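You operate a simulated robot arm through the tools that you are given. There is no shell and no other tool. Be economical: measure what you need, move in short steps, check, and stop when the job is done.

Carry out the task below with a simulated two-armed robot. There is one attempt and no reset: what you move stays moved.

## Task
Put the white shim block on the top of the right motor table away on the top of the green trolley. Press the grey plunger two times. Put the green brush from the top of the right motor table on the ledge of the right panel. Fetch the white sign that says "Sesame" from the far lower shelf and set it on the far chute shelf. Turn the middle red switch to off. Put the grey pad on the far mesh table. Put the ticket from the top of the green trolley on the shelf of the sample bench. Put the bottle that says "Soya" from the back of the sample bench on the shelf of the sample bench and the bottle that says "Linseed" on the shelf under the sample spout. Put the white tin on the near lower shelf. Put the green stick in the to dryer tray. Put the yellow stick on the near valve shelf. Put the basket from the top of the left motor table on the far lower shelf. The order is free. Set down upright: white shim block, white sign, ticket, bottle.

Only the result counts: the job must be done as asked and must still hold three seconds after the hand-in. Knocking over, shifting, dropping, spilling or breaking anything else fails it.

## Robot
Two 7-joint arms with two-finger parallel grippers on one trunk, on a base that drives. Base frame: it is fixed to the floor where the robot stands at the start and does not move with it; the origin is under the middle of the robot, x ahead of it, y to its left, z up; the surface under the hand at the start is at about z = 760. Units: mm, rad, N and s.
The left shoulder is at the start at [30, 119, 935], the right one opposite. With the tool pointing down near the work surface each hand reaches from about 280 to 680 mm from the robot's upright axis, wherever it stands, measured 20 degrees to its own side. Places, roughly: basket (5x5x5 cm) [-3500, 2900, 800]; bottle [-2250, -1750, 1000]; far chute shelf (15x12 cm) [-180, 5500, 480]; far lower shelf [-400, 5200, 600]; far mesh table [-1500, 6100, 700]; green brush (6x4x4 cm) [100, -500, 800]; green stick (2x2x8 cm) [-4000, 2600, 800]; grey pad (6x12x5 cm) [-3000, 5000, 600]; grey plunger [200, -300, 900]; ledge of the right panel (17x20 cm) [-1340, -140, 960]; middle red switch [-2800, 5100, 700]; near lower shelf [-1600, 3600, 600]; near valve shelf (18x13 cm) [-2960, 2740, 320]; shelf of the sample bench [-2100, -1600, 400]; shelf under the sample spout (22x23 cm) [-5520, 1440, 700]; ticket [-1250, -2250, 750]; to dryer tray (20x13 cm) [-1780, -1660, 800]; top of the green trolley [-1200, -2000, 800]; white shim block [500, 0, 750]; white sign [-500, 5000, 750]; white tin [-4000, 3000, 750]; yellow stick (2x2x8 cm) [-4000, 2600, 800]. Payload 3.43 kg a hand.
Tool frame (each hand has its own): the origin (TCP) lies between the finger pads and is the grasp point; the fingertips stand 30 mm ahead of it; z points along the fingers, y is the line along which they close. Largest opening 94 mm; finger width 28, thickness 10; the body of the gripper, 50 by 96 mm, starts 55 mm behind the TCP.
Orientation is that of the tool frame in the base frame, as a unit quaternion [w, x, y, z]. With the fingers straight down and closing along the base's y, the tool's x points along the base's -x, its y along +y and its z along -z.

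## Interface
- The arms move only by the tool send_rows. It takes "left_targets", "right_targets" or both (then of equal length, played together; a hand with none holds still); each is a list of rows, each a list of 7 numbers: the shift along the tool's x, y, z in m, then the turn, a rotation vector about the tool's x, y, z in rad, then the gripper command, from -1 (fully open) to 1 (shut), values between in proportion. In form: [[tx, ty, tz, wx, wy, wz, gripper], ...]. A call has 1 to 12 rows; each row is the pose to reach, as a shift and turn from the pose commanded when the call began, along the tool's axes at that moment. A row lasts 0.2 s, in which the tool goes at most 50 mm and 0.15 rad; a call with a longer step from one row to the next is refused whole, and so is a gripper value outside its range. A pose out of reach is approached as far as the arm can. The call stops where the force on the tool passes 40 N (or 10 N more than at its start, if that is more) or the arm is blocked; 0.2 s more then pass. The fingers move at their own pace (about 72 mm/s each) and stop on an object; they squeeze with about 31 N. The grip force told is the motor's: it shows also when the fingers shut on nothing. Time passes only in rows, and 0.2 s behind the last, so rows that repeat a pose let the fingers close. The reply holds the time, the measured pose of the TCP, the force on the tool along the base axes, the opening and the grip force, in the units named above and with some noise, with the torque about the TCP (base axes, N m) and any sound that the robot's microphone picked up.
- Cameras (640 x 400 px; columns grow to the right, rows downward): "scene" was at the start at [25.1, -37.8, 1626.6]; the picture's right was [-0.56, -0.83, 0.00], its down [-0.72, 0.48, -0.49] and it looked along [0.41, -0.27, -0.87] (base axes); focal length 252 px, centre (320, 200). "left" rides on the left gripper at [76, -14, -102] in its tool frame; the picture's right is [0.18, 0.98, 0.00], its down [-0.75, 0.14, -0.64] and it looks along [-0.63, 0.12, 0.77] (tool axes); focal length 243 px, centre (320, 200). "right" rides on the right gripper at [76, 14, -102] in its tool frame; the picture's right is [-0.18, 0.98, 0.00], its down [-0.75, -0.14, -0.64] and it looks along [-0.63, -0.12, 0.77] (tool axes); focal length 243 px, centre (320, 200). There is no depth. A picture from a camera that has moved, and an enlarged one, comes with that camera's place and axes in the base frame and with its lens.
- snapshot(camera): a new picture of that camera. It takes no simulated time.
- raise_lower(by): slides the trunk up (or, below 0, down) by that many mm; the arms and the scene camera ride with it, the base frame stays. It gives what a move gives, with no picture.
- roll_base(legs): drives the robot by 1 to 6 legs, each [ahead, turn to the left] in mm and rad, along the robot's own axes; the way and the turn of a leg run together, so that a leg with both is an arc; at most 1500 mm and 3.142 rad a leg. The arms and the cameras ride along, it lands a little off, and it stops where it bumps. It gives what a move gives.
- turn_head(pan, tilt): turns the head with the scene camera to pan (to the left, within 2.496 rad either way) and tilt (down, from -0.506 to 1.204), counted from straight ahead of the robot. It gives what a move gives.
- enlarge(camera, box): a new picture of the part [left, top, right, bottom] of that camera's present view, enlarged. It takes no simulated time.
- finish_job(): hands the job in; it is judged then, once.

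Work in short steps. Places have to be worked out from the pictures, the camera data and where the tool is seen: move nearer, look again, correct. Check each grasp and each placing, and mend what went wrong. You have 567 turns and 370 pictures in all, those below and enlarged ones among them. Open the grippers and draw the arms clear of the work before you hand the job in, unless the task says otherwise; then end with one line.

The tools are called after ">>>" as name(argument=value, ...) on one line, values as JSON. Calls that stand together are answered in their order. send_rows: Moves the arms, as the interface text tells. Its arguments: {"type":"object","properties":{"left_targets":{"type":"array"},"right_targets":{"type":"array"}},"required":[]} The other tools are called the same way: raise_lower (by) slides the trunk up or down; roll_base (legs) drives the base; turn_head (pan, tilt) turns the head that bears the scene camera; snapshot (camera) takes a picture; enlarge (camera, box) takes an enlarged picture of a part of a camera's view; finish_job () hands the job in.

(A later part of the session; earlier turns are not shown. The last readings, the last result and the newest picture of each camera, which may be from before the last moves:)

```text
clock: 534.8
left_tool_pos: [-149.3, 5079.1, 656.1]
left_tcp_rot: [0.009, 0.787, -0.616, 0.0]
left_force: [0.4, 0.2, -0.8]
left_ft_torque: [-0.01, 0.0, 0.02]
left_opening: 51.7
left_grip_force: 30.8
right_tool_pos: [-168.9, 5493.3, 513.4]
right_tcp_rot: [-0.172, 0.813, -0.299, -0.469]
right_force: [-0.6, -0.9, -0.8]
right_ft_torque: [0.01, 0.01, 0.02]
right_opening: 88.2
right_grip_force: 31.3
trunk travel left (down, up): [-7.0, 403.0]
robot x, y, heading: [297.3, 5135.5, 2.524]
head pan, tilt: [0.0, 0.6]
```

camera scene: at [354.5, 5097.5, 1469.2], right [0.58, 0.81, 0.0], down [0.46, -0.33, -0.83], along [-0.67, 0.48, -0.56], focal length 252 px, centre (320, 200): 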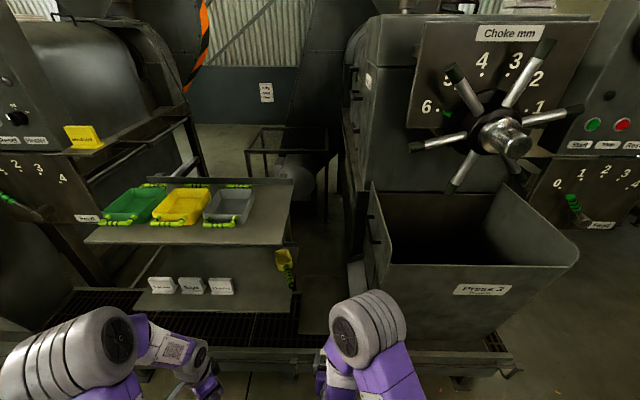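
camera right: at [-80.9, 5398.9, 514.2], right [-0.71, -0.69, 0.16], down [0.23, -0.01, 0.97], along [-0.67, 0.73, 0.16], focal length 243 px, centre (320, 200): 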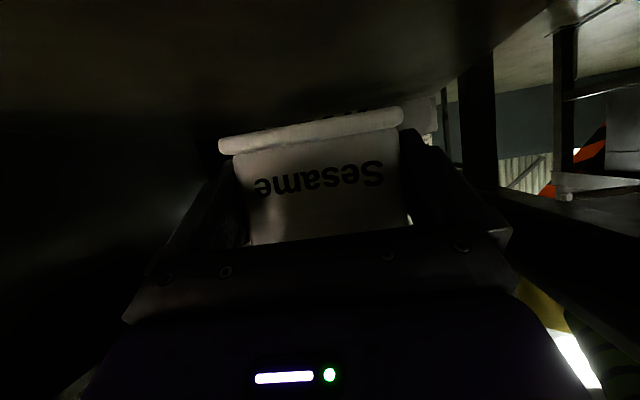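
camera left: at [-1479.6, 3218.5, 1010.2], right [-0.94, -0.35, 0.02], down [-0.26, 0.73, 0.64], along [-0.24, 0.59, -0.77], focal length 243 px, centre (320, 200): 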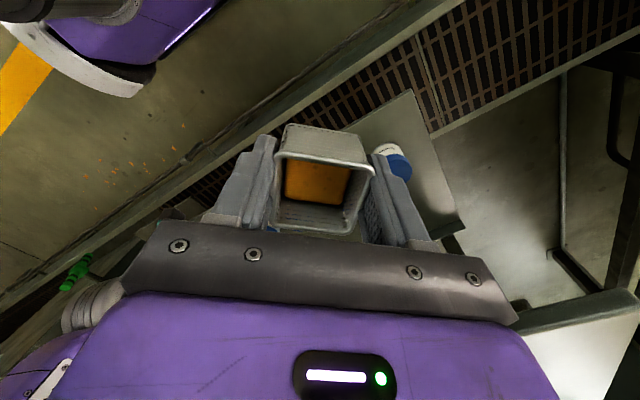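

>>> snapshot(camera="right")

>>> enlarge(camera="scene", box=[270, 270, 390, 370])

```text
148 pictures are left
camera right: at [-80.9, 5398.4, 499.2], right [-0.71, -0.69, 0.16], down [0.23, -0.01, 0.97], along [-0.67, 0.73, 0.16], focal length 243 px, centre (320, 200)
```

right: 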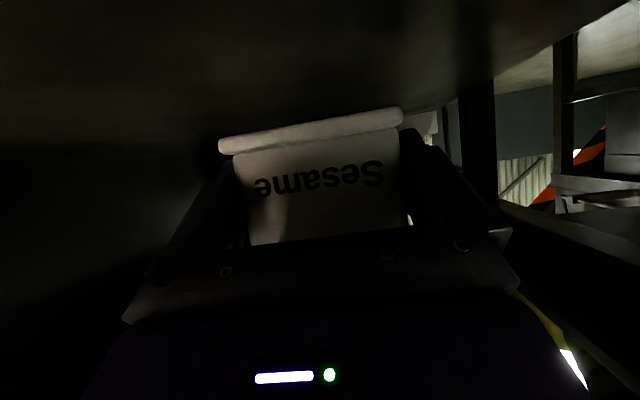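

```text
4.00 times, centred on (330, 320) of scene
camera zoom: at [250.5, 5171.2, 1469.2], right [0.58, 0.82, 0.0], down [0.46, -0.33, -0.83], along [-0.67, 0.48, -0.56], focal length 1007 px, centre (280, -280)
```

zoom: 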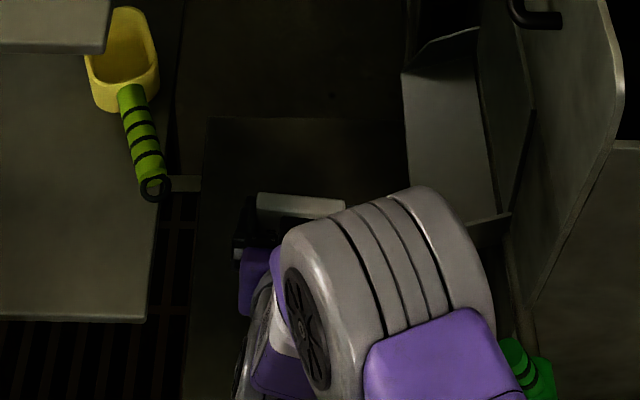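

Well within the plate. Continue lowering.

>>> send_rows(right_targets=[[0.0026, 0, 0.0015, 0, 0, 0, 1], [0.0052, 0, 0.003, 0, 0, 0, 1], [0.0078, 0, 0.0045, 0, 0, 0, 1], [0.0104, 0, 0.006, 0, 0, 0, 1], [0.013, 0, 0.0075, 0, 0, 0, 1], [0.0156, 0, 0.009, 0, 0, 0, 1]])

```text
clock: 536.1
left_tool_pos: [-148.3, 5078.3, 656.4]
left_tcp_rot: [0.009, 0.787, -0.617, -0.001]
left_force: [-0.5, -0.7, -0.7]
left_ft_torque: [-0.04, 0.02, 0.01]
left_opening: 51.7
left_grip_force: 30.9
right_tool_pos: [-168.0, 5493.1, 502.8]
right_tcp_rot: [-0.173, 0.811, -0.299, -0.472]
right_force: [14.7, -3.7, 26.0]
right_ft_torque: [-2.58, -3.07, 0.96]
right_opening: 88.1
right_grip_force: 30.8
trunk travel left (down, up): [-7.0, 403.0]
robot x, y, heading: [301.0, 5137.5, 2.525]
head pan, tilt: [0.0, 0.6]
stopped in row 6 (right hand): the force on the tool passed its limit at 46 N (the readings are from after the stop); the commanded pose is now the measured one
```

The wrist camera touched the conveyor rail in front of the plate. I lift a bit, go 45 mm further inward, and lower again.

>>> send_rows(right_targets=[[-0.0104, 0, -0.006, 0, 0.006, 0, 1], [-0.022, 0.002, 0.0133, 0, 0.006, 0, 1], [-0.033, 0.004, 0.0326, 0, 0.006, 0, 1]])

>>> send_rows(right_targets=[[0.0045, 0, 0.0025, 0, 0, 0, 1], [0.009, 0, 0.005, 0, 0, 0, 1], [0.0117, 0, 0.0067, 0, 0, 0, 1], [0.0143, 0, 0.0083, 0, 0, 0, 1], [0.017, 0, 0.01, 0, 0, 0, 1], [0.0195, 0, 0.0115, 0, 0, 0, 1]])

>>> snapshot(camera="right")

```text
clock: 536.9
left_tool_pos: [-149.5, 5079.1, 656.2]
left_tcp_rot: [0.009, 0.787, -0.617, 0.0]
left_force: [0.0, -0.6, -1.2]
left_ft_torque: [-0.04, 0.0, 0.0]
left_opening: 51.8
left_grip_force: 30.5
right_tool_pos: [-205.7, 5519.4, 512.7]
right_tcp_rot: [-0.173, 0.813, -0.301, -0.468]
right_force: [-0.7, 0.4, -0.8]
right_ft_torque: [-0.01, 0.02, 0.02]
right_opening: 88.3
right_grip_force: 30.9
trunk travel left (down, up): [-7.0, 403.0]
robot x, y, heading: [297.2, 5141.3, 2.524]
head pan, tilt: [0.0, 0.6]
```

```text
clock: 537.8
left_tool_pos: [-146.1, 5078.4, 657.0]
left_tcp_rot: [0.009, 0.787, -0.617, -0.001]
left_force: [-0.9, 0.8, -0.3]
left_ft_torque: [0.03, 0.03, 0.01]
left_opening: 51.7
left_grip_force: 30.5
right_tool_pos: [-206.6, 5517.0, 504.3]
right_tcp_rot: [-0.173, 0.813, -0.299, -0.47]
right_force: [15.6, -4.4, 26.2]
right_ft_torque: [-2.87, -3.29, 1.09]
right_opening: 88.5
right_grip_force: 31.4
trunk travel left (down, up): [-7.0, 403.0]
robot x, y, heading: [300.0, 5136.7, 2.52]
head pan, tilt: [0.0, 0.6]
stopped in row 4 (right hand): the force on the tool passed its limit at 47 N (the readings are from after the stop); the commanded pose is now the measured one
```

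```text
146 pictures are left
camera right: at [-117.7, 5424.5, 489.1], right [-0.71, -0.69, 0.16], down [0.23, -0.01, 0.97], along [-0.67, 0.72, 0.16], focal length 243 px, centre (320, 200)
```

right: 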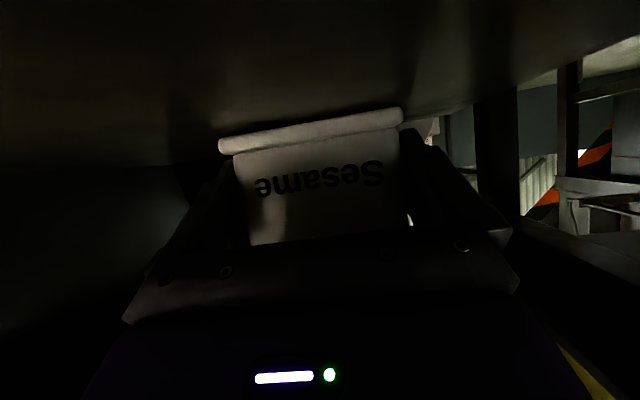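

Same contact 45 mm further in: it's the camera touching the plate itself; by the picture the sign's foot is only a few mm above it. I re-centre 30 mm outward, come back down to just above contact, and release.

>>> send_rows(right_targets=[[-0.0035, 0, -0.002, 0, 0.002, 0, 1], [0.004, -0.001, -0.0149, 0, 0.002, 0, 1], [0.0115, -0.0025, -0.0277, 0, 0.002, 0, 1], [0.0125, -0.0025, -0.0272, 0, 0.002, 0, 1]])

>>> enlarge(camera="right", box=[200, 90, 440, 250])

```text
clock: 538.8
left_tool_pos: [-147.8, 5079.7, 655.8]
left_tcp_rot: [0.008, 0.787, -0.617, 0.0]
left_force: [0.1, -0.5, -0.5]
left_ft_torque: [-0.01, 0.0, 0.0]
left_opening: 51.6
left_grip_force: 31.1
right_tool_pos: [-181.9, 5502.3, 504.6]
right_tcp_rot: [-0.173, 0.813, -0.3, -0.468]
right_force: [-0.3, 0.1, -1.4]
right_ft_torque: [-0.02, 0.01, -0.02]
right_opening: 88.1
right_grip_force: 30.2
trunk travel left (down, up): [-7.0, 403.0]
robot x, y, heading: [298.3, 5139.0, 2.523]
head pan, tilt: [0.0, 0.6]
```

```text
2.50 times, centred on (320, 170) of right
camera zoom: at [-94.2, 5407.8, 490.1], right [-0.71, -0.69, 0.16], down [0.23, -0.01, 0.97], along [-0.67, 0.73, 0.16], focal length 606 px, centre (320, 275)
```

zoom: 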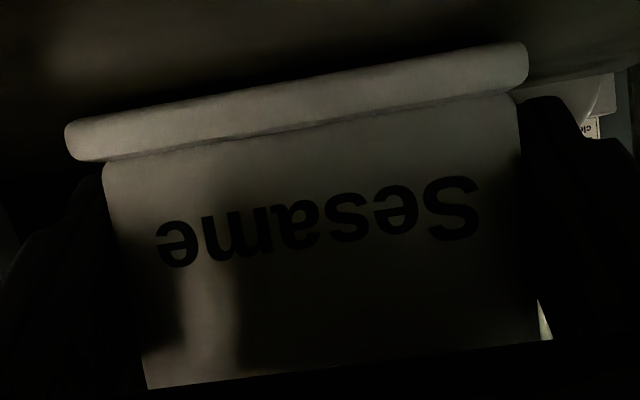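

>>> send_rows(right_targets=[[0.0009, 0, 0.0005, 0, 0, 0, 1], [0.0017, 0, 0.001, 0, 0, 0, 1], [0.0026, 0, 0.0015, 0, 0, 0, 1]])

```text
clock: 539.6
left_tool_pos: [-147.6, 5079.2, 657.8]
left_tcp_rot: [0.008, 0.787, -0.617, -0.001]
left_force: [-0.9, 0.2, -0.5]
left_ft_torque: [0.01, 0.0, -0.04]
left_opening: 51.8
left_grip_force: 31.0
right_tool_pos: [-182.0, 5502.4, 503.9]
right_tcp_rot: [-0.173, 0.813, -0.3, -0.469]
right_force: [9.8, -1.5, 25.3]
right_ft_torque: [-2.7, -3.1, 0.99]
right_opening: 88.3
right_grip_force: 31.5
trunk travel left (down, up): [-7.0, 403.0]
robot x, y, heading: [302.5, 5135.7, 2.528]
head pan, tilt: [0.0, 0.6]
```

I reduce the tilt by 0.05 rad to lift the camera, then lower further to feel the sign itself touch.

>>> send_rows(right_targets=[[-0.0017, 0, -0.001, 0, 0.02, 0, 1], [-0.0017, 0, -0.001, 0, 0.05, 0, 1], [0, 0, 0, 0, 0.05, 0, 1], [0.0017, 0, 0.001, 0, 0.05, 0, 1], [0.003, 0, 0.0017, 0, 0.05, 0, 1]])

```text
clock: 540.8
left_tool_pos: [-148.3, 5080.0, 656.7]
left_tcp_rot: [0.008, 0.787, -0.617, -0.001]
left_force: [-0.7, 0.4, -0.3]
left_ft_torque: [-0.02, 0.02, -0.03]
left_opening: 51.6
left_grip_force: 30.8
right_tool_pos: [-184.1, 5502.3, 503.5]
right_tcp_rot: [-0.166, 0.822, -0.303, -0.452]
right_force: [1.5, -0.1, 22.7]
right_ft_torque: [0.27, 0.34, -0.04]
right_opening: 88.5
right_grip_force: 31.1
trunk travel left (down, up): [-7.0, 403.0]
robot x, y, heading: [298.6, 5136.0, 2.529]
head pan, tilt: [0.0, 0.6]
```

Now the sign itself touches (small torque). Release gently and withdraw horizontally.

>>> send_rows(right_targets=[[-0.001, 0, -0.0006, 0, -0.02, 0, 1], [-0.001, 0, -0.0006, 0, -0.02, 0, -0.95], [-0.001, 0, -0.0006, 0, -0.02, 0, -1], [-0.001, 0, -0.0006, 0, -0.02, 0, -1]])

>>> send_rows(right_targets=[[0.005, 0, -0.013, 0, 0, 0, -1], [0.015, 0, -0.035, 0, 0, 0, -1], [0.03, 0, -0.07, 0, 0, 0, -1], [0.045, 0, -0.11, 0, 0, 0, -1]])

>>> snapshot(camera="right")

```text
clock: 541.8
left_tool_pos: [-148.2, 5079.2, 656.8]
left_tcp_rot: [0.008, 0.787, -0.617, 0.0]
left_force: [0.7, -0.4, -0.5]
left_ft_torque: [-0.01, -0.02, -0.02]
left_opening: 51.9
left_grip_force: 31.3
right_tool_pos: [-181.1, 5499.4, 497.8]
right_tcp_rot: [-0.167, 0.821, -0.302, -0.454]
right_force: [11.0, -6.9, 16.4]
right_ft_torque: [-1.94, -2.13, 0.51]
right_opening: 93.9
right_grip_force: 0.1
trunk travel left (down, up): [-7.0, 403.0]
robot x, y, heading: [299.5, 5141.6, 2.526]
head pan, tilt: [0.0, 0.6]
```

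```text
clock: 542.8
left_tool_pos: [-148.6, 5080.5, 655.5]
left_tcp_rot: [0.009, 0.787, -0.617, 0.0]
left_force: [0.9, -0.1, -0.7]
left_ft_torque: [0.01, -0.02, -0.01]
left_opening: 51.7
left_grip_force: 31.3
right_tool_pos: [-91.0, 5424.2, 518.6]
right_tcp_rot: [-0.168, 0.82, -0.301, -0.457]
right_force: [0.3, 0.4, -0.4]
right_ft_torque: [-0.02, -0.02, -0.01]
right_opening: 93.9
right_grip_force: 0.0
trunk travel left (down, up): [-7.0, 403.0]
robot x, y, heading: [299.6, 5137.3, 2.524]
head pan, tilt: [0.0, 0.6]
```

```text
144 pictures are left
camera right: at [-3.1, 5330.0, 507.8], right [-0.71, -0.69, 0.16], down [0.2, 0.01, 0.98], along [-0.67, 0.73, 0.13], focal length 243 px, centre (320, 200)
```

right: 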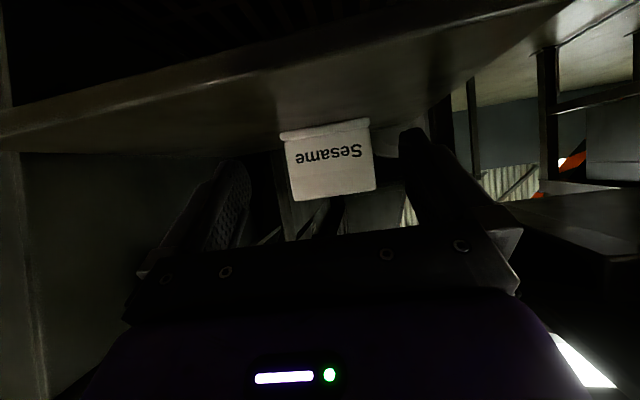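

The sign stands on the chute shelf. Next, with the left hand: set the basket temporarily on the upper shelf's free right part, then fix the scoop, then re-grip the basket. First retract the right hand and raise the trunk.

>>> send_rows(right_targets=[[0.018, 0, -0.042, 0, 0, 0, -1], [0.036, 0, -0.084, 0, 0, 0, -1], [0.054, 0, -0.126, 0, 0, 0, -1], [0.06, 0, -0.16, 0, 0, 0, -1], [0.055, -0.02, -0.19, 0, 0, 0, -1]])

>>> raise_lower(by=390)

>>> snapshot(camera="scene")

```text
clock: 544.1
left_tool_pos: [-148.5, 5079.2, 655.7]
left_tcp_rot: [0.009, 0.787, -0.617, 0.0]
left_force: [0.2, -0.6, -0.3]
left_ft_torque: [0.01, -0.04, 0.01]
left_opening: 51.8
left_grip_force: 31.0
right_tool_pos: [-4.6, 5365.3, 587.3]
right_tcp_rot: [-0.2, 0.745, -0.328, -0.545]
right_force: [-0.1, -0.6, 0.3]
right_ft_torque: [0.05, 0.0, 0.0]
right_opening: 94.1
right_grip_force: 0.1
trunk travel left (down, up): [-7.0, 403.0]
robot x, y, heading: [298.8, 5139.1, 2.527]
head pan, tilt: [0.0, 0.6]
stopped in row 5 (right hand): the arm was blocked; the commanded pose is now the measured one
```

```text
clock: 547.8
left_tool_pos: [-149.0, 5080.2, 1046.1]
left_tcp_rot: [0.009, 0.787, -0.617, 0.0]
left_force: [-0.2, 0.5, -0.5]
left_ft_torque: [0.0, -0.01, -0.02]
left_opening: 51.5
left_grip_force: 30.7
right_tool_pos: [-3.3, 5365.4, 977.0]
right_tcp_rot: [-0.2, 0.746, -0.328, -0.544]
right_force: [-0.8, -0.3, -0.3]
right_ft_torque: [0.0, 0.0, 0.0]
right_opening: 93.7
right_grip_force: 0.0
trunk travel left (down, up): [-397.0, 13.0]
robot x, y, heading: [296.8, 5139.6, 2.524]
head pan, tilt: [0.0, 0.6]
```

```text
143 pictures are left
camera scene: at [251.0, 5171.2, 1859.1], right [0.58, 0.82, 0.0], down [0.46, -0.33, -0.83], along [-0.67, 0.48, -0.56], focal length 252 px, centre (320, 200)
```

scene: 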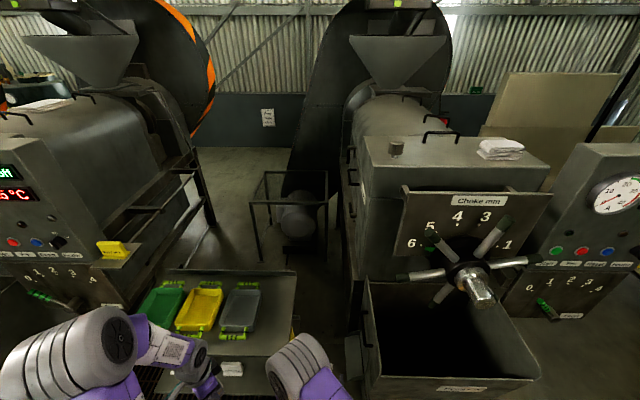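

>>> enlarge(camera="scene", box=[130, 260, 330, 400])

```text
2.86 times, centred on (230, 330) of scene
camera zoom: at [251.0, 5171.2, 1859.1], right [0.58, 0.82, 0.0], down [0.46, -0.33, -0.83], along [-0.67, 0.48, -0.56], focal length 719 px, centre (577, -171)
```

zoom: 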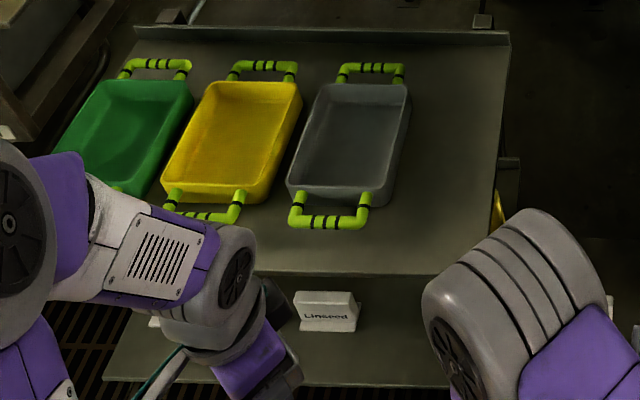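

The right elbow is in the way; I bring the right hand to a neutral pose on the right first.

>>> send_rows(right_targets=[[-0.004, -0.025, -0.001, -0.006, 0.137, -0.02, -1], [-0.008, -0.049, -0.002, -0.012, 0.275, -0.041, -1], [-0.012, -0.074, -0.003, -0.018, 0.412, -0.061, -1], [-0.0155, -0.098, -0.004, -0.024, 0.55, -0.081, -1], [-0.019, -0.123, -0.005, -0.03, 0.687, -0.102, -1], [-0.023, -0.147, -0.006, -0.036, 0.825, -0.122, -1], [-0.027, -0.172, -0.0075, -0.042, 0.962, -0.142, -1], [-0.031, -0.196, -0.0085, -0.048, 1.1, -0.163, -1], [-0.035, -0.221, -0.0096, -0.054, 1.237, -0.183, -1]])

>>> snapshot(camera="scene")

```text
clock: 549.8
left_tool_pos: [-147.8, 5080.9, 1045.5]
left_tcp_rot: [0.009, 0.787, -0.617, 0.0]
left_force: [0.1, 0.5, 0.1]
left_ft_torque: [-0.03, 0.0, -0.01]
left_opening: 51.8
left_grip_force: 30.5
right_tool_pos: [155.3, 5524.2, 1002.5]
right_tcp_rot: [0.0, 0.953, -0.302, 0.002]
right_force: [-0.5, 0.3, 0.1]
right_ft_torque: [-0.02, 0.01, -0.01]
right_opening: 93.9
right_grip_force: 0.1
trunk travel left (down, up): [-397.0, 13.0]
robot x, y, heading: [294.3, 5139.2, 2.528]
head pan, tilt: [0.0, 0.6]
```

```text
141 pictures are left
camera scene: at [251.4, 5172.3, 1859.2], right [0.58, 0.82, 0.0], down [0.46, -0.33, -0.82], along [-0.67, 0.48, -0.57], focal length 252 px, centre (320, 200)
```

scene: 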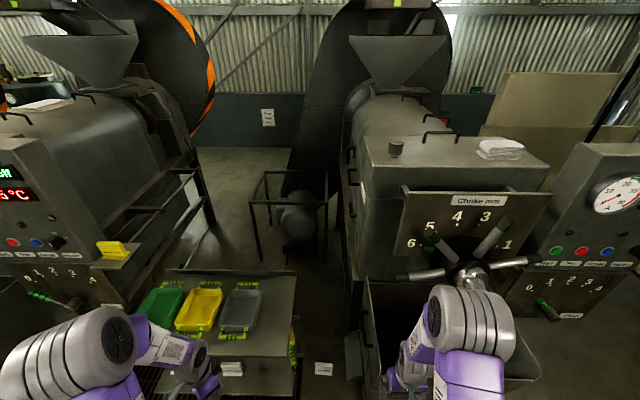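

Move the basket over the upper shelf's free right part.

>>> send_rows(left_targets=[[0, 0, -0.045, 0, 0, 0, 1], [-0.043, 0.005, -0.05, 0, 0, 0, 1], [-0.086, 0.01, -0.05, 0, 0, 0, 1], [-0.128, 0.0154, -0.05, 0, 0, 0, 1], [-0.171, 0.0205, -0.05, 0, 0, 0, 1], [-0.213, 0.0257, -0.05, 0, 0, 0, 1], [-0.256, 0.031, -0.05, 0, 0, 0, 1]])

>>> snapshot(camera="left")

>>> enlarge(camera="scene", box=[150, 250, 350, 400])

```text
clock: 551.4
left_tool_pos: [-240.8, 5323.6, 1092.0]
left_tcp_rot: [0.01, 0.786, -0.618, 0.001]
left_force: [0.6, -0.4, -1.2]
left_ft_torque: [-0.01, -0.04, 0.01]
left_opening: 51.7
left_grip_force: 30.9
right_tool_pos: [152.5, 5524.3, 1001.2]
right_tcp_rot: [0.001, 0.953, -0.303, 0.0]
right_force: [-0.7, -0.9, -0.5]
right_ft_torque: [0.01, -0.02, 0.0]
right_opening: 94.0
right_grip_force: 0.0
trunk travel left (down, up): [-397.0, 13.0]
robot x, y, heading: [300.1, 5139.7, 2.527]
head pan, tilt: [0.0, 0.6]
```

```text
140 pictures are left
camera left: at [-207.6, 5254.7, 1195.0], right [-0.91, -0.41, 0.02], down [-0.31, 0.71, 0.64], along [-0.27, 0.57, -0.77], focal length 243 px, centre (320, 200)
```

left: 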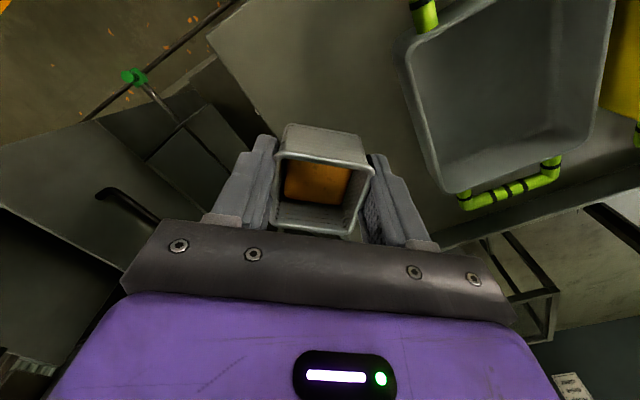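

```text
2.67 times, centred on (250, 325) of scene
camera zoom: at [250.0, 5173.2, 1859.1], right [0.58, 0.82, 0.0], down [0.46, -0.33, -0.82], along [-0.67, 0.48, -0.57], focal length 671 px, centre (507, -133)
```

zoom: 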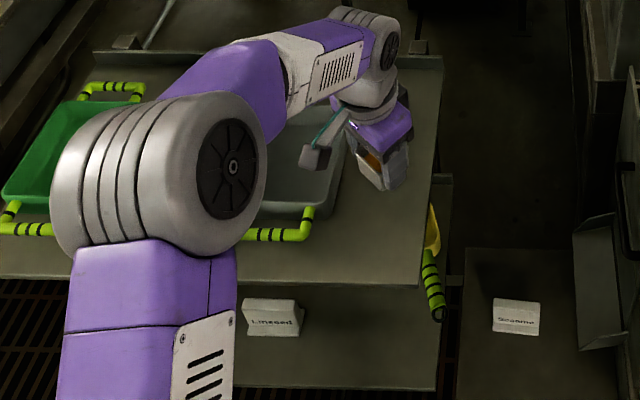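

>>> send_rows(left_targets=[[0, 0, 0.04, 0, 0, 0, 1], [0, 0, 0.08, 0, 0, 0, 1], [0, 0, 0.086, 0, 0, 0, 1], [0, 0, 0.09, 0, 0, 0, 1], [0, 0, 0.094, 0, 0, 0, 1], [0, 0, 0.098, 0, 0, 0, 1], [0, 0, 0.102, 0, 0, 0, 1]])

```text
clock: 553.0
left_tool_pos: [-241.9, 5320.0, 995.0]
left_tcp_rot: [0.009, 0.787, -0.616, -0.004]
left_force: [-4.9, -0.5, 24.0]
left_ft_torque: [0.04, -0.03, 0.02]
left_opening: 52.0
left_grip_force: 31.3
right_tool_pos: [154.2, 5523.0, 1003.1]
right_tcp_rot: [0.0, 0.953, -0.304, -0.002]
right_force: [0.1, 0.3, 0.1]
right_ft_torque: [0.01, 0.01, 0.01]
right_opening: 93.7
right_grip_force: 0.1
trunk travel left (down, up): [-397.0, 13.0]
robot x, y, heading: [297.3, 5135.4, 2.527]
head pan, tilt: [0.0, 0.6]
```

Contact; release and lift.

>>> send_rows(left_targets=[[0, 0, -0.001, 0, 0, 0, 0], [0, 0, -0.001, 0, 0, 0, -0.7], [0, 0, -0.001, 0, 0, 0, -0.7], [0, 0, -0.04, 0, 0, 0, -0.7], [0, 0, -0.08, 0, 0, 0, -0.7], [0, 0, -0.12, 0, 0, 0, -0.7]])

>>> snapshot(camera="left")

```text
clock: 554.4
left_tool_pos: [-238.3, 5321.2, 1113.9]
left_tcp_rot: [0.009, 0.787, -0.617, 0.0]
left_force: [0.2, 0.1, 1.3]
left_ft_torque: [0.03, 0.03, 0.0]
left_opening: 79.8
left_grip_force: 0.1
right_tool_pos: [153.9, 5523.3, 1002.4]
right_tcp_rot: [0.0, 0.953, -0.303, 0.0]
right_force: [0.0, 0.4, -0.7]
right_ft_torque: [0.01, 0.02, -0.01]
right_opening: 94.2
right_grip_force: 0.0
trunk travel left (down, up): [-397.0, 13.0]
robot x, y, heading: [301.6, 5139.9, 2.528]
head pan, tilt: [0.0, 0.6]
```

```text
138 pictures are left
camera left: at [-206.5, 5251.4, 1216.6], right [-0.91, -0.41, 0.02], down [-0.31, 0.71, 0.64], along [-0.27, 0.57, -0.77], focal length 243 px, centre (320, 200)
```

left: 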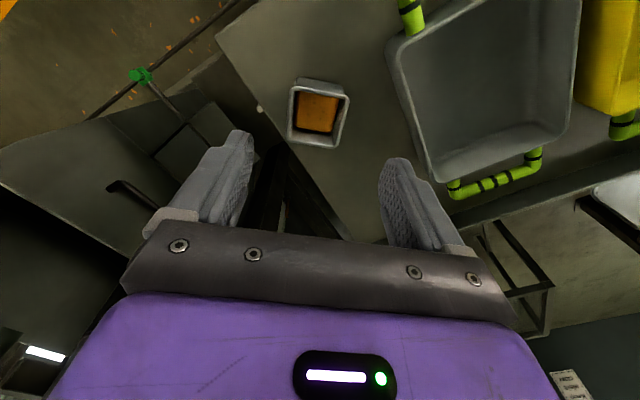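

Basket stands on the upper shelf. Now I retreat the left hand outward, lower the trunk, and prepare it to grip the scoop's handle.

>>> send_rows(left_targets=[[0.035, -0.025, 0, 0, 0, 0, -0.5], [0.07, -0.05, 0, 0, 0, 0, -0.5], [0.105, -0.075, 0, 0, 0, 0, -0.5], [0.14, -0.1, 0, 0, 0, 0, -0.5], [0.17, -0.12, 0, 0, 0, 0, -0.5]])

>>> raise_lower(by=-390)

>>> enlarge(camera="scene", box=[180, 230, 380, 370])

```text
clock: 555.6
left_tool_pos: [-79.1, 5184.1, 1110.5]
left_tcp_rot: [0.008, 0.787, -0.617, -0.001]
left_force: [-0.2, -0.8, -0.3]
left_ft_torque: [0.05, 0.04, -0.02]
left_opening: 70.5
left_grip_force: 0.1
right_tool_pos: [154.2, 5521.5, 1003.0]
right_tcp_rot: [0.0, 0.953, -0.303, 0.0]
right_force: [-0.4, 0.9, 0.8]
right_ft_torque: [0.01, 0.0, 0.04]
right_opening: 94.1
right_grip_force: 0.0
trunk travel left (down, up): [-397.0, 13.0]
robot x, y, heading: [300.3, 5142.4, 2.529]
head pan, tilt: [0.0, 0.6]
```

```text
clock: 559.4
left_tool_pos: [-80.7, 5184.7, 721.0]
left_tcp_rot: [0.008, 0.787, -0.617, 0.001]
left_force: [-0.3, 0.2, 0.1]
left_ft_torque: [0.0, 0.0, -0.01]
left_opening: 70.6
left_grip_force: 0.0
right_tool_pos: [152.7, 5522.2, 612.5]
right_tcp_rot: [0.001, 0.953, -0.304, 0.0]
right_force: [0.1, -0.3, 0.4]
right_ft_torque: [-0.01, -0.02, -0.01]
right_opening: 94.0
right_grip_force: 0.0
trunk travel left (down, up): [-7.0, 403.0]
robot x, y, heading: [296.3, 5141.0, 2.531]
head pan, tilt: [0.0, 0.6]
```

```text
2.86 times, centred on (280, 300) of scene
camera zoom: at [251.2, 5171.1, 1469.3], right [0.58, 0.82, 0.0], down [0.46, -0.33, -0.83], along [-0.67, 0.48, -0.56], focal length 719 px, centre (434, -86)
```

zoom: 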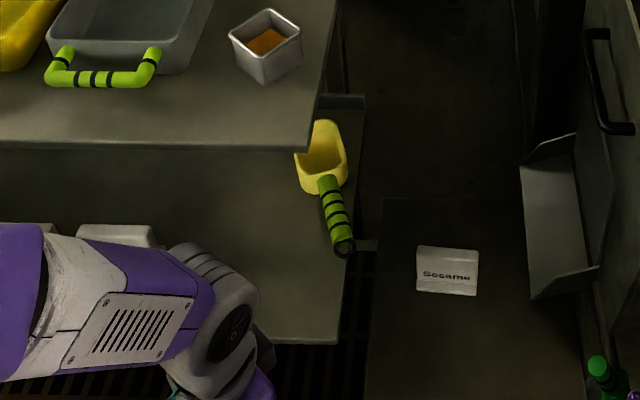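

I orient the left hand in line with the handle, in front of it.

>>> send_rows(left_targets=[[-0.015, -0.0016, 0.007, -0.053, -0.094, -0.094, -0.3], [-0.03, -0.0032, 0.014, -0.106, -0.188, -0.188, -0.3], [-0.045, -0.0048, 0.021, -0.16, -0.281, -0.282, -0.3], [-0.06, -0.0064, 0.028, -0.213, -0.375, -0.377, -0.3], [-0.076, -0.008, 0.0355, -0.266, -0.469, -0.471, -0.3], [-0.091, -0.0096, 0.0426, -0.319, -0.563, -0.565, -0.3], [-0.106, -0.0112, 0.0497, -0.372, -0.657, -0.659, -0.3], [-0.121, -0.0128, 0.0568, -0.426, -0.75, -0.753, -0.3], [-0.137, -0.0144, 0.064, -0.479, -0.844, -0.847, -0.3], [-0.152, -0.016, 0.071, -0.532, -0.938, -0.9415, -0.3]])

>>> snapshot(camera="left")

```text
clock: 561.6
left_tool_pos: [-101.7, 5334.5, 647.5]
left_tcp_rot: [-0.067, 0.858, -0.13, -0.493]
left_force: [0.2, -0.1, 0.4]
left_ft_torque: [-0.01, 0.0, -0.03]
left_opening: 61.0
left_grip_force: 0.1
right_tool_pos: [153.8, 5523.3, 613.1]
right_tcp_rot: [-0.001, 0.953, -0.303, 0.0]
right_force: [0.0, 0.7, -0.5]
right_ft_torque: [-0.01, -0.01, 0.03]
right_opening: 93.9
right_grip_force: 0.1
trunk travel left (down, up): [-7.0, 403.0]
robot x, y, heading: [298.5, 5139.2, 2.522]
head pan, tilt: [0.0, 0.6]
```

```text
136 pictures are left
camera left: at [24.2, 5311.8, 633.5], right [-0.19, -0.97, -0.15], down [0.13, -0.17, 0.98], along [-0.97, 0.17, 0.16], focal length 243 px, centre (320, 200)
```

left: 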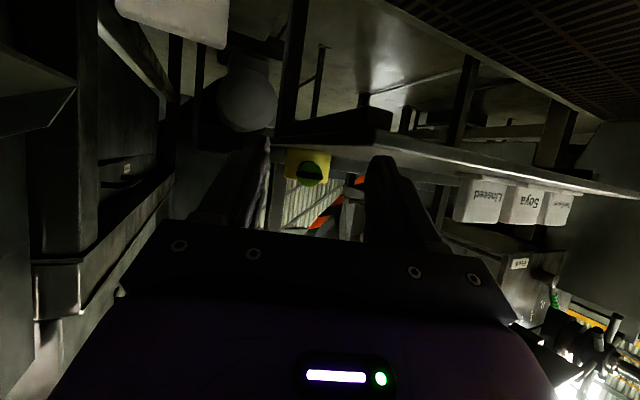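

>>> enlarge(camera="left", box=[240, 110, 400, 220])

```text
3.64 times, centred on (320, 165) of left
camera zoom: at [24.2, 5311.8, 633.5], right [-0.19, -0.97, -0.15], down [0.13, -0.17, 0.98], along [-0.97, 0.17, 0.16], focal length 882 px, centre (320, 327)
```

zoom: 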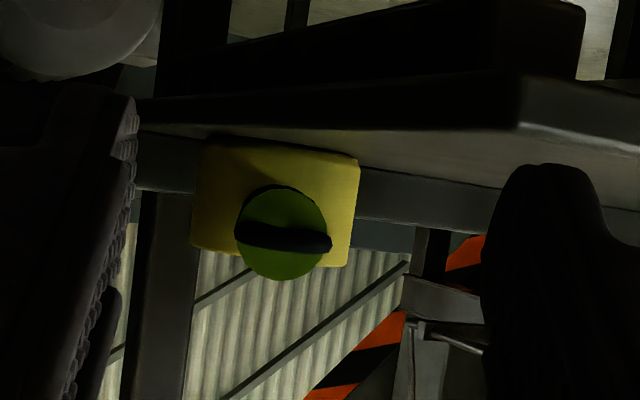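

Shelf is at z≈620 here; the handle axis at ≈648. I advance over the handle end.

>>> send_rows(left_targets=[[-0.025, 0, 0.025, 0, 0, 0, -0.3], [-0.047, 0, 0.062, 0, 0, 0, -0.3], [-0.068, 0, 0.1, 0, 0, 0, -0.3], [-0.076, 0, 0.1143, 0, 0, 0, -0.3]])

>>> snapshot(camera="left")

```text
clock: 562.6
left_tool_pos: [-232.8, 5374.3, 655.6]
left_tcp_rot: [-0.066, 0.858, -0.129, -0.493]
left_force: [-0.1, 0.3, -0.2]
left_ft_torque: [-0.01, -0.01, 0.01]
left_opening: 61.1
left_grip_force: 0.1
right_tool_pos: [154.3, 5522.0, 612.8]
right_tcp_rot: [0.0, 0.953, -0.303, 0.0]
right_force: [-0.1, -0.8, 0.1]
right_ft_torque: [0.0, -0.02, -0.01]
right_opening: 93.9
right_grip_force: 0.0
trunk travel left (down, up): [-7.0, 403.0]
robot x, y, heading: [299.4, 5138.9, 2.524]
head pan, tilt: [0.0, 0.6]
```

```text
134 pictures are left
camera left: at [-108.7, 5351.5, 642.4], right [-0.2, -0.97, -0.15], down [0.13, -0.17, 0.98], along [-0.97, 0.17, 0.16], focal length 243 px, centre (320, 200)
```

left: 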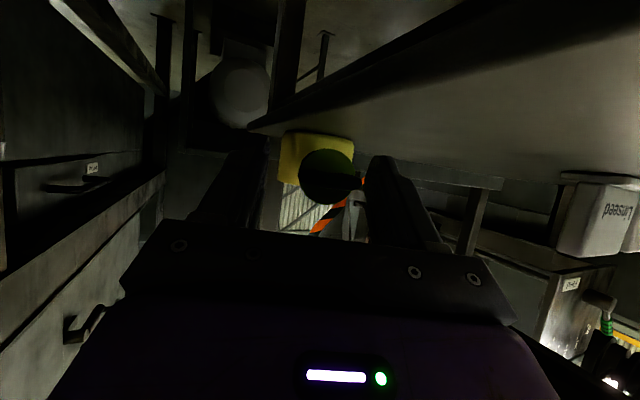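

The handle is between the fingers. Close on it.

>>> send_rows(left_targets=[[0, 0, 0, 0, 0, 0, 0.5], [0, 0, 0, 0, 0, 0, 1], [0, 0, 0, 0, 0, 0, 1]])

>>> send_rows(left_targets=[[0.0, 0.0, 0.0, 0.069, 0, 0.04, 1], [0.0016, 0.011, -0.0027, 0.1375, 0, 0.08, 1], [0.003, 0.022, -0.0053, 0.206, 0, 0.119, 1], [0.0047, 0.033, -0.008, 0.275, 0, 0.159, 1], [0.0055, 0.05, -0.0085, 0.275, 0, 0.159, 1]])

>>> snapshot(camera="left")

>>> enlarge(camera="scene", box=[180, 230, 380, 370])

```text
clock: 563.4
left_tool_pos: [-233.8, 5374.1, 655.9]
left_tcp_rot: [-0.067, 0.858, -0.13, -0.493]
left_force: [-1.5, 0.1, -1.3]
left_ft_torque: [-0.08, 0.04, 0.02]
left_opening: 29.9
left_grip_force: 31.1
right_tool_pos: [153.9, 5522.6, 612.8]
right_tcp_rot: [0.0, 0.953, -0.303, 0.0]
right_force: [0.4, -0.8, -0.4]
right_ft_torque: [0.02, 0.02, 0.02]
right_opening: 93.8
right_grip_force: 0.1
trunk travel left (down, up): [-7.0, 403.0]
robot x, y, heading: [300.8, 5135.7, 2.524]
head pan, tilt: [0.0, 0.6]
```

```text
clock: 564.6
left_tool_pos: [-238.3, 5324.1, 655.7]
left_tcp_rot: [-0.146, 0.827, -0.264, -0.474]
left_force: [-1.6, 1.2, 5.3]
left_ft_torque: [0.3, 0.34, -0.05]
left_opening: 29.6
left_grip_force: 31.1
right_tool_pos: [153.5, 5523.3, 613.4]
right_tcp_rot: [0.001, 0.953, -0.303, 0.0]
right_force: [0.3, -0.1, -0.5]
right_ft_torque: [-0.04, 0.0, -0.02]
right_opening: 93.9
right_grip_force: 0.2
trunk travel left (down, up): [-7.0, 403.0]
robot x, y, heading: [299.0, 5138.9, 2.524]
head pan, tilt: [0.0, 0.6]
```

```text
133 pictures are left
camera left: at [-127.3, 5262.4, 642.5], right [-0.49, -0.86, -0.15], down [0.07, -0.21, 0.98], along [-0.87, 0.47, 0.16], focal length 243 px, centre (320, 200)
```

left: 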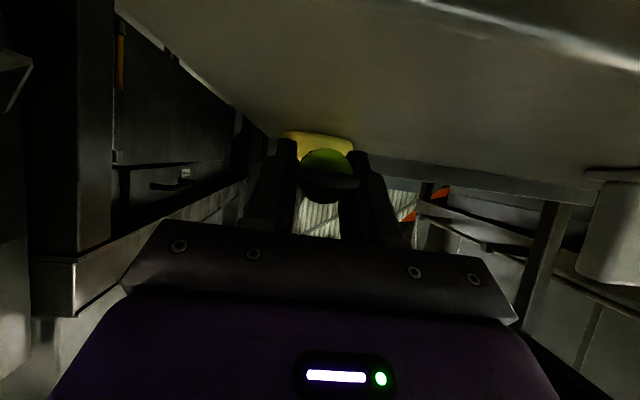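

```text
2.86 times, centred on (280, 300) of scene
camera zoom: at [251.5, 5171.0, 1469.3], right [0.58, 0.82, 0.0], down [0.46, -0.33, -0.83], along [-0.67, 0.48, -0.56], focal length 719 px, centre (434, -86)
```

zoom: 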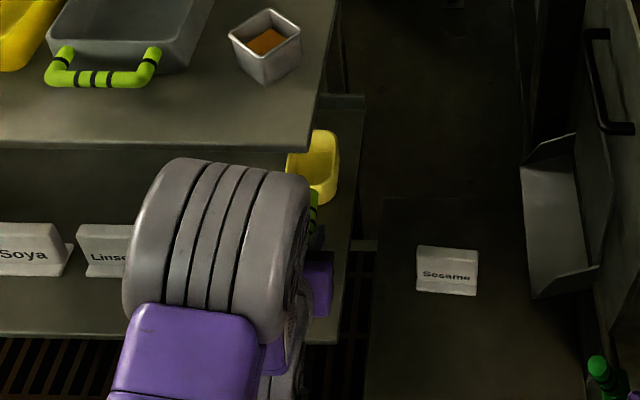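

Scoop is back near its original pose. Release and retreat straight back, then compare.

>>> send_rows(left_targets=[[0, 0, 0, 0, 0, 0, 0.1], [0, 0, 0, 0, 0, 0, -0.1], [0.01, 0, -0.02, 0, 0, 0, -0.1], [0.03, 0, -0.055, 0, 0, 0, -0.1], [0.05, 0, -0.09, 0, 0, 0, -0.1], [0.07, 0, -0.125, 0, 0, 0, -0.1], [0.085, 0, -0.165, 0, 0, 0, -0.1]])

>>> enlarge(camera="scene", box=[180, 230, 380, 370])

>>> snapshot(camera="left")

```text
clock: 566.2
left_tool_pos: [-118.8, 5244.4, 635.9]
left_tcp_rot: [-0.145, 0.828, -0.264, -0.474]
left_force: [-0.5, 1.6, 0.1]
left_ft_torque: [0.01, 0.0, -0.02]
left_opening: 51.6
left_grip_force: 0.1
left hand out of reach, approached as far as the arm can: row 6, 7
right_tool_pos: [153.7, 5522.8, 611.9]
right_tcp_rot: [0.0, 0.953, -0.303, 0.0]
right_force: [0.0, -0.5, 0.9]
right_ft_torque: [0.01, -0.03, -0.02]
right_opening: 94.0
right_grip_force: 0.1
trunk travel left (down, up): [-7.0, 403.0]
robot x, y, heading: [295.8, 5138.6, 2.529]
head pan, tilt: [0.0, 0.6]
```

```text
2.86 times, centred on (280, 300) of scene
camera zoom: at [251.2, 5171.1, 1469.2], right [0.58, 0.82, 0.0], down [0.46, -0.33, -0.83], along [-0.67, 0.48, -0.56], focal length 719 px, centre (434, -86)
```

zoom: 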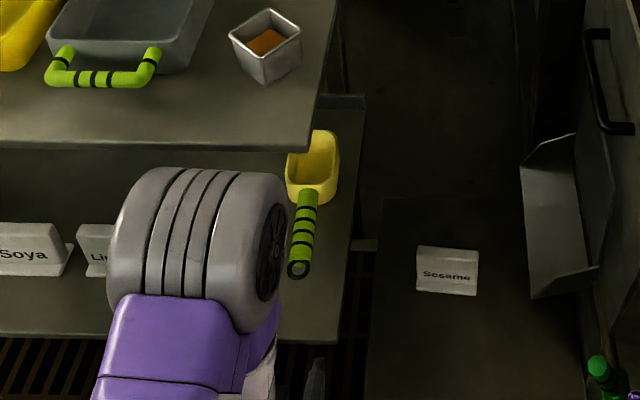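

```text
130 pictures are left
camera left: at [-7.5, 5182.8, 623.6], right [-0.49, -0.86, -0.15], down [0.06, -0.2, 0.98], along [-0.87, 0.47, 0.15], focal length 243 px, centre (320, 200)
```

left: 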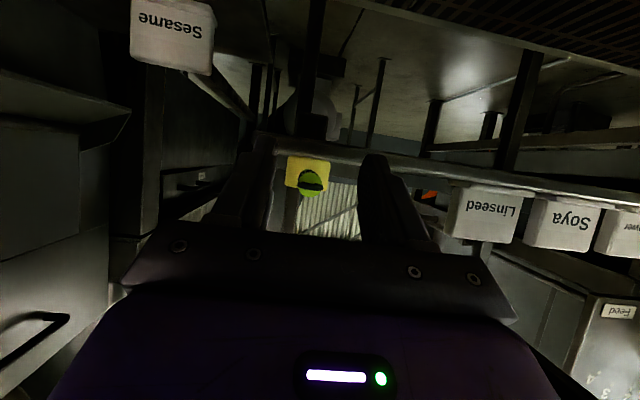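

The scoop is back within a few mm. Now I back 80 mm, raise the trunk, and go for the basket with the hand tilted.

>>> roll_base(legs=[[-80, 0]])

>>> raise_lower(by=395)

>>> send_rows(left_targets=[[-0.02, 0.0, -0.012, 0.125, -0.001, 0.074, -0.9], [-0.04, 0.0, -0.023, 0.25, -0.003, 0.148, -0.9], [-0.04, 0.0, -0.023, 0.374, -0.004, 0.222, -0.9], [-0.04, 0.0, -0.023, 0.5, -0.006, 0.296, -0.9], [-0.04, 0.0, -0.023, 0.624, -0.007, 0.37, -0.9]])

>>> snapshot(camera="left")

>>> snapshot(camera="scene")

```text
clock: 567.2
left_tool_pos: [-54.5, 5197.1, 636.9]
left_tcp_rot: [-0.145, 0.828, -0.263, -0.474]
left_force: [0.8, 0.4, -0.9]
left_ft_torque: [0.02, -0.02, -0.02]
left_opening: 51.6
left_grip_force: 0.0
right_tool_pos: [218.9, 5477.5, 613.1]
right_tcp_rot: [0.0, 0.953, -0.303, 0.0]
right_force: [-0.1, -0.4, 0.2]
right_ft_torque: [-0.03, 0.0, 0.02]
right_opening: 94.1
right_grip_force: 0.1
trunk travel left (down, up): [-7.0, 403.0]
robot x, y, heading: [364.5, 5090.9, 2.529]
head pan, tilt: [0.0, 0.6]
```

```text
clock: 571.0
left_tool_pos: [-54.4, 5196.7, 1032.7]
left_tcp_rot: [-0.144, 0.828, -0.262, -0.475]
left_force: [0.6, 0.3, 0.5]
left_ft_torque: [-0.01, 0.02, 0.02]
left_opening: 51.8
left_grip_force: 0.1
right_tool_pos: [218.8, 5476.5, 1008.1]
right_tcp_rot: [0.0, 0.953, -0.302, 0.0]
right_force: [-0.7, -0.1, 0.1]
right_ft_torque: [-0.03, -0.02, 0.01]
right_opening: 94.1
right_grip_force: 0.0
trunk travel left (down, up): [-402.0, 8.0]
robot x, y, heading: [364.3, 5090.3, 2.527]
head pan, tilt: [0.0, 0.6]
```

```text
clock: 572.2
left_tool_pos: [-55.5, 5196.5, 1079.0]
left_tcp_rot: [-0.302, 0.681, -0.54, -0.392]
left_force: [1.0, -0.4, -0.1]
left_ft_torque: [0.0, -0.03, 0.01]
left_opening: 89.4
left_grip_force: 0.1
left hand out of reach, approached as far as the arm can: row 1, 2, 3
right_tool_pos: [217.7, 5476.9, 1008.1]
right_tcp_rot: [0.0, 0.953, -0.303, 0.0]
right_force: [-0.9, 1.1, 0.4]
right_ft_torque: [-0.01, 0.02, -0.01]
right_opening: 94.0
right_grip_force: 0.0
trunk travel left (down, up): [-402.0, 8.0]
robot x, y, heading: [361.4, 5090.8, 2.528]
head pan, tilt: [0.0, 0.6]
```

```text
129 pictures are left
camera left: at [-13.0, 5077.2, 1065.5], right [-0.94, -0.32, -0.15], down [-0.09, -0.19, 0.98], along [-0.34, 0.93, 0.15], focal length 243 px, centre (320, 200)
```

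left: 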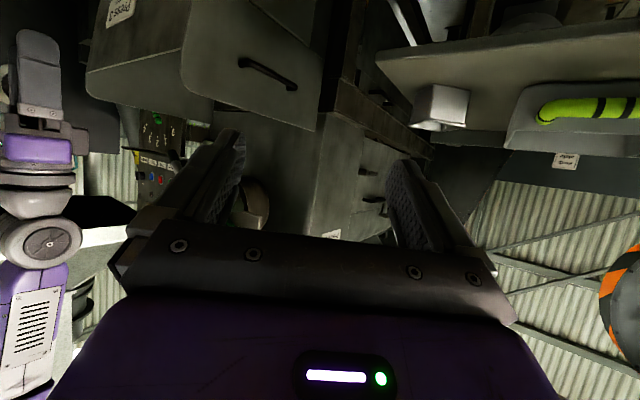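

```text
128 pictures are left
camera scene: at [315.4, 5124.6, 1864.2], right [0.58, 0.82, 0.0], down [0.46, -0.33, -0.83], along [-0.67, 0.48, -0.56], focal length 252 px, centre (320, 200)
```

scene: 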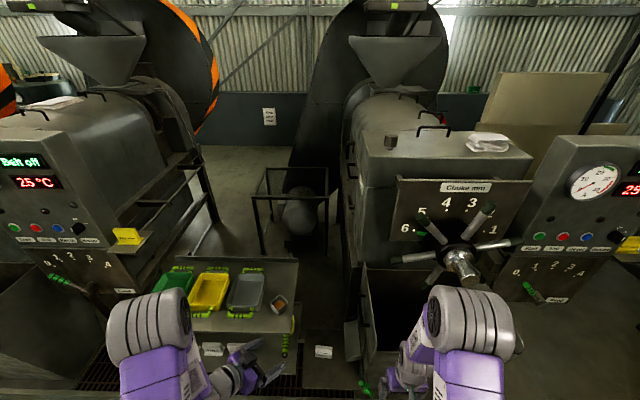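

The basket's free side is the right. I move the left hand away and bring the right hand, tilted and pointing left, beside the basket.

>>> send_rows(left_targets=[[0.013, 0.028, -0.021, 0, 0, 0, -0.9], [0.026, 0.056, -0.042, 0, 0, 0, -0.9], [0.039, 0.084, -0.064, 0, 0, 0, -0.9], [0.052, 0.112, -0.085, 0, 0, 0, -0.9], [0.052, 0.112, -0.085, 0, 0, 0, -0.9], [0.052, 0.112, -0.085, 0, 0, 0, -0.9], [0.052, 0.112, -0.085, 0, 0, 0, -0.9], [0.052, 0.112, -0.085, 0, 0, 0, -0.9], [0.052, 0.112, -0.085, 0, 0, 0, -0.9]], right_targets=[[-0.019, 0.029, 0.001, -0.05, -0.109, -0.086, -0.7], [-0.0386, 0.0586, 0.002, -0.1, -0.218, -0.172, -0.7], [-0.058, 0.088, 0.003, -0.149, -0.327, -0.2586, -0.7], [-0.077, 0.117, 0.004, -0.199, -0.4356, -0.345, -0.7], [-0.0964, 0.1464, 0.005, -0.249, -0.544, -0.431, -0.7], [-0.1157, 0.1757, 0.006, -0.2987, -0.653, -0.517, -0.7], [-0.135, 0.205, 0.007, -0.348, -0.762, -0.603, -0.7], [-0.154, 0.234, 0.0075, -0.398, -0.871, -0.6895, -0.7], [-0.1735, 0.2636, 0.008, -0.448, -0.98, -0.7757, -0.7]])

>>> snapshot(camera="right")

>>> snapshot(camera="scene")

```text
clock: 574.2
left_tool_pos: [-142.5, 5071.8, 1076.9]
left_tcp_rot: [-0.302, 0.681, -0.54, -0.391]
left_force: [0.1, 0.6, 0.2]
left_ft_torque: [0.04, -0.02, 0.0]
left_opening: 89.3
left_grip_force: 0.1
right_tool_pos: [-76.5, 5361.7, 997.9]
right_tcp_rot: [0.061, 0.859, 0.105, -0.498]
right_force: [-1.0, -0.2, 0.3]
right_ft_torque: [0.05, 0.0, 0.01]
right_opening: 79.9
right_grip_force: 0.2
trunk travel left (down, up): [-402.0, 8.0]
robot x, y, heading: [365.9, 5091.4, 2.53]
head pan, tilt: [0.0, 0.6]
```

```text
127 pictures are left
camera right: at [50.2, 5377.3, 982.8], right [0.15, -0.98, 0.16], down [0.14, 0.18, 0.97], along [-0.98, -0.12, 0.16], focal length 243 px, centre (320, 200)
```

right: 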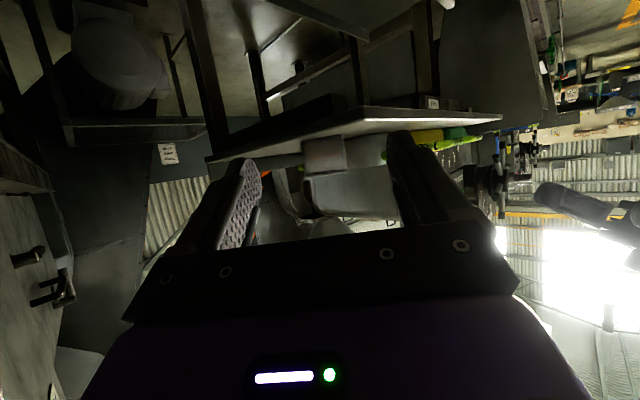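

```text
126 pictures are left
camera scene: at [314.8, 5125.1, 1864.1], right [0.58, 0.82, 0.0], down [0.46, -0.33, -0.82], along [-0.67, 0.48, -0.57], focal length 252 px, centre (320, 200)
```

scene: 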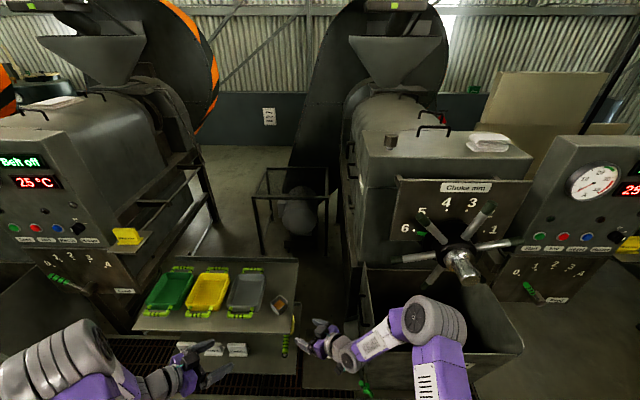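

>>> enlarge(camera="right", box=[220, 90, 440, 240])

```text
2.67 times, centred on (330, 165) of right
camera zoom: at [50.2, 5377.3, 982.8], right [0.15, -0.98, 0.16], down [0.14, 0.18, 0.97], along [-0.98, -0.12, 0.16], focal length 647 px, centre (293, 293)
```

zoom: 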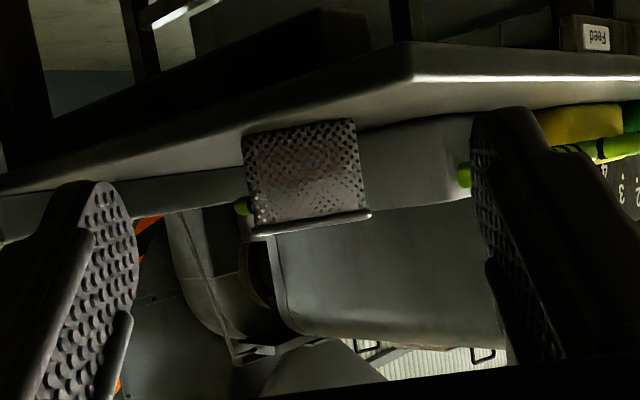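

>>> send_rows(right_targets=[[-0.018, -0.001, 0.036, 0, 0, 0, -0.7], [-0.036, -0.002, 0.072, 0, 0, 0, -0.7], [-0.054, -0.003, 0.109, 0, 0, 0, -0.7]])

>>> snapshot(camera="right")

```text
clock: 575.0
left_tool_pos: [-140.6, 5073.3, 1076.2]
left_tcp_rot: [-0.302, 0.68, -0.54, -0.392]
left_force: [-0.1, 0.3, 0.1]
left_ft_torque: [0.01, -0.02, -0.01]
left_opening: 89.3
left_grip_force: 0.0
right_tool_pos: [-195.3, 5336.1, 990.7]
right_tcp_rot: [0.061, 0.86, 0.105, -0.495]
right_force: [-0.4, 0.3, -0.7]
right_ft_torque: [0.01, 0.02, -0.02]
right_opening: 79.8
right_grip_force: 0.1
trunk travel left (down, up): [-402.0, 8.0]
robot x, y, heading: [363.2, 5093.0, 2.524]
head pan, tilt: [0.0, 0.6]
```

```text
124 pictures are left
camera right: at [-68.7, 5351.3, 976.1], right [0.15, -0.98, 0.16], down [0.14, 0.18, 0.97], along [-0.98, -0.12, 0.16], focal length 243 px, centre (320, 200)
```

right: 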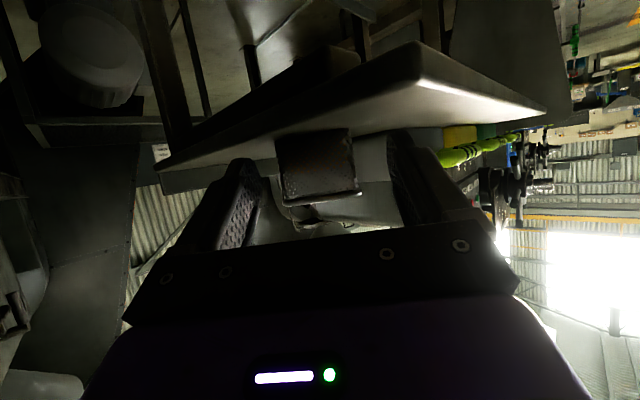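

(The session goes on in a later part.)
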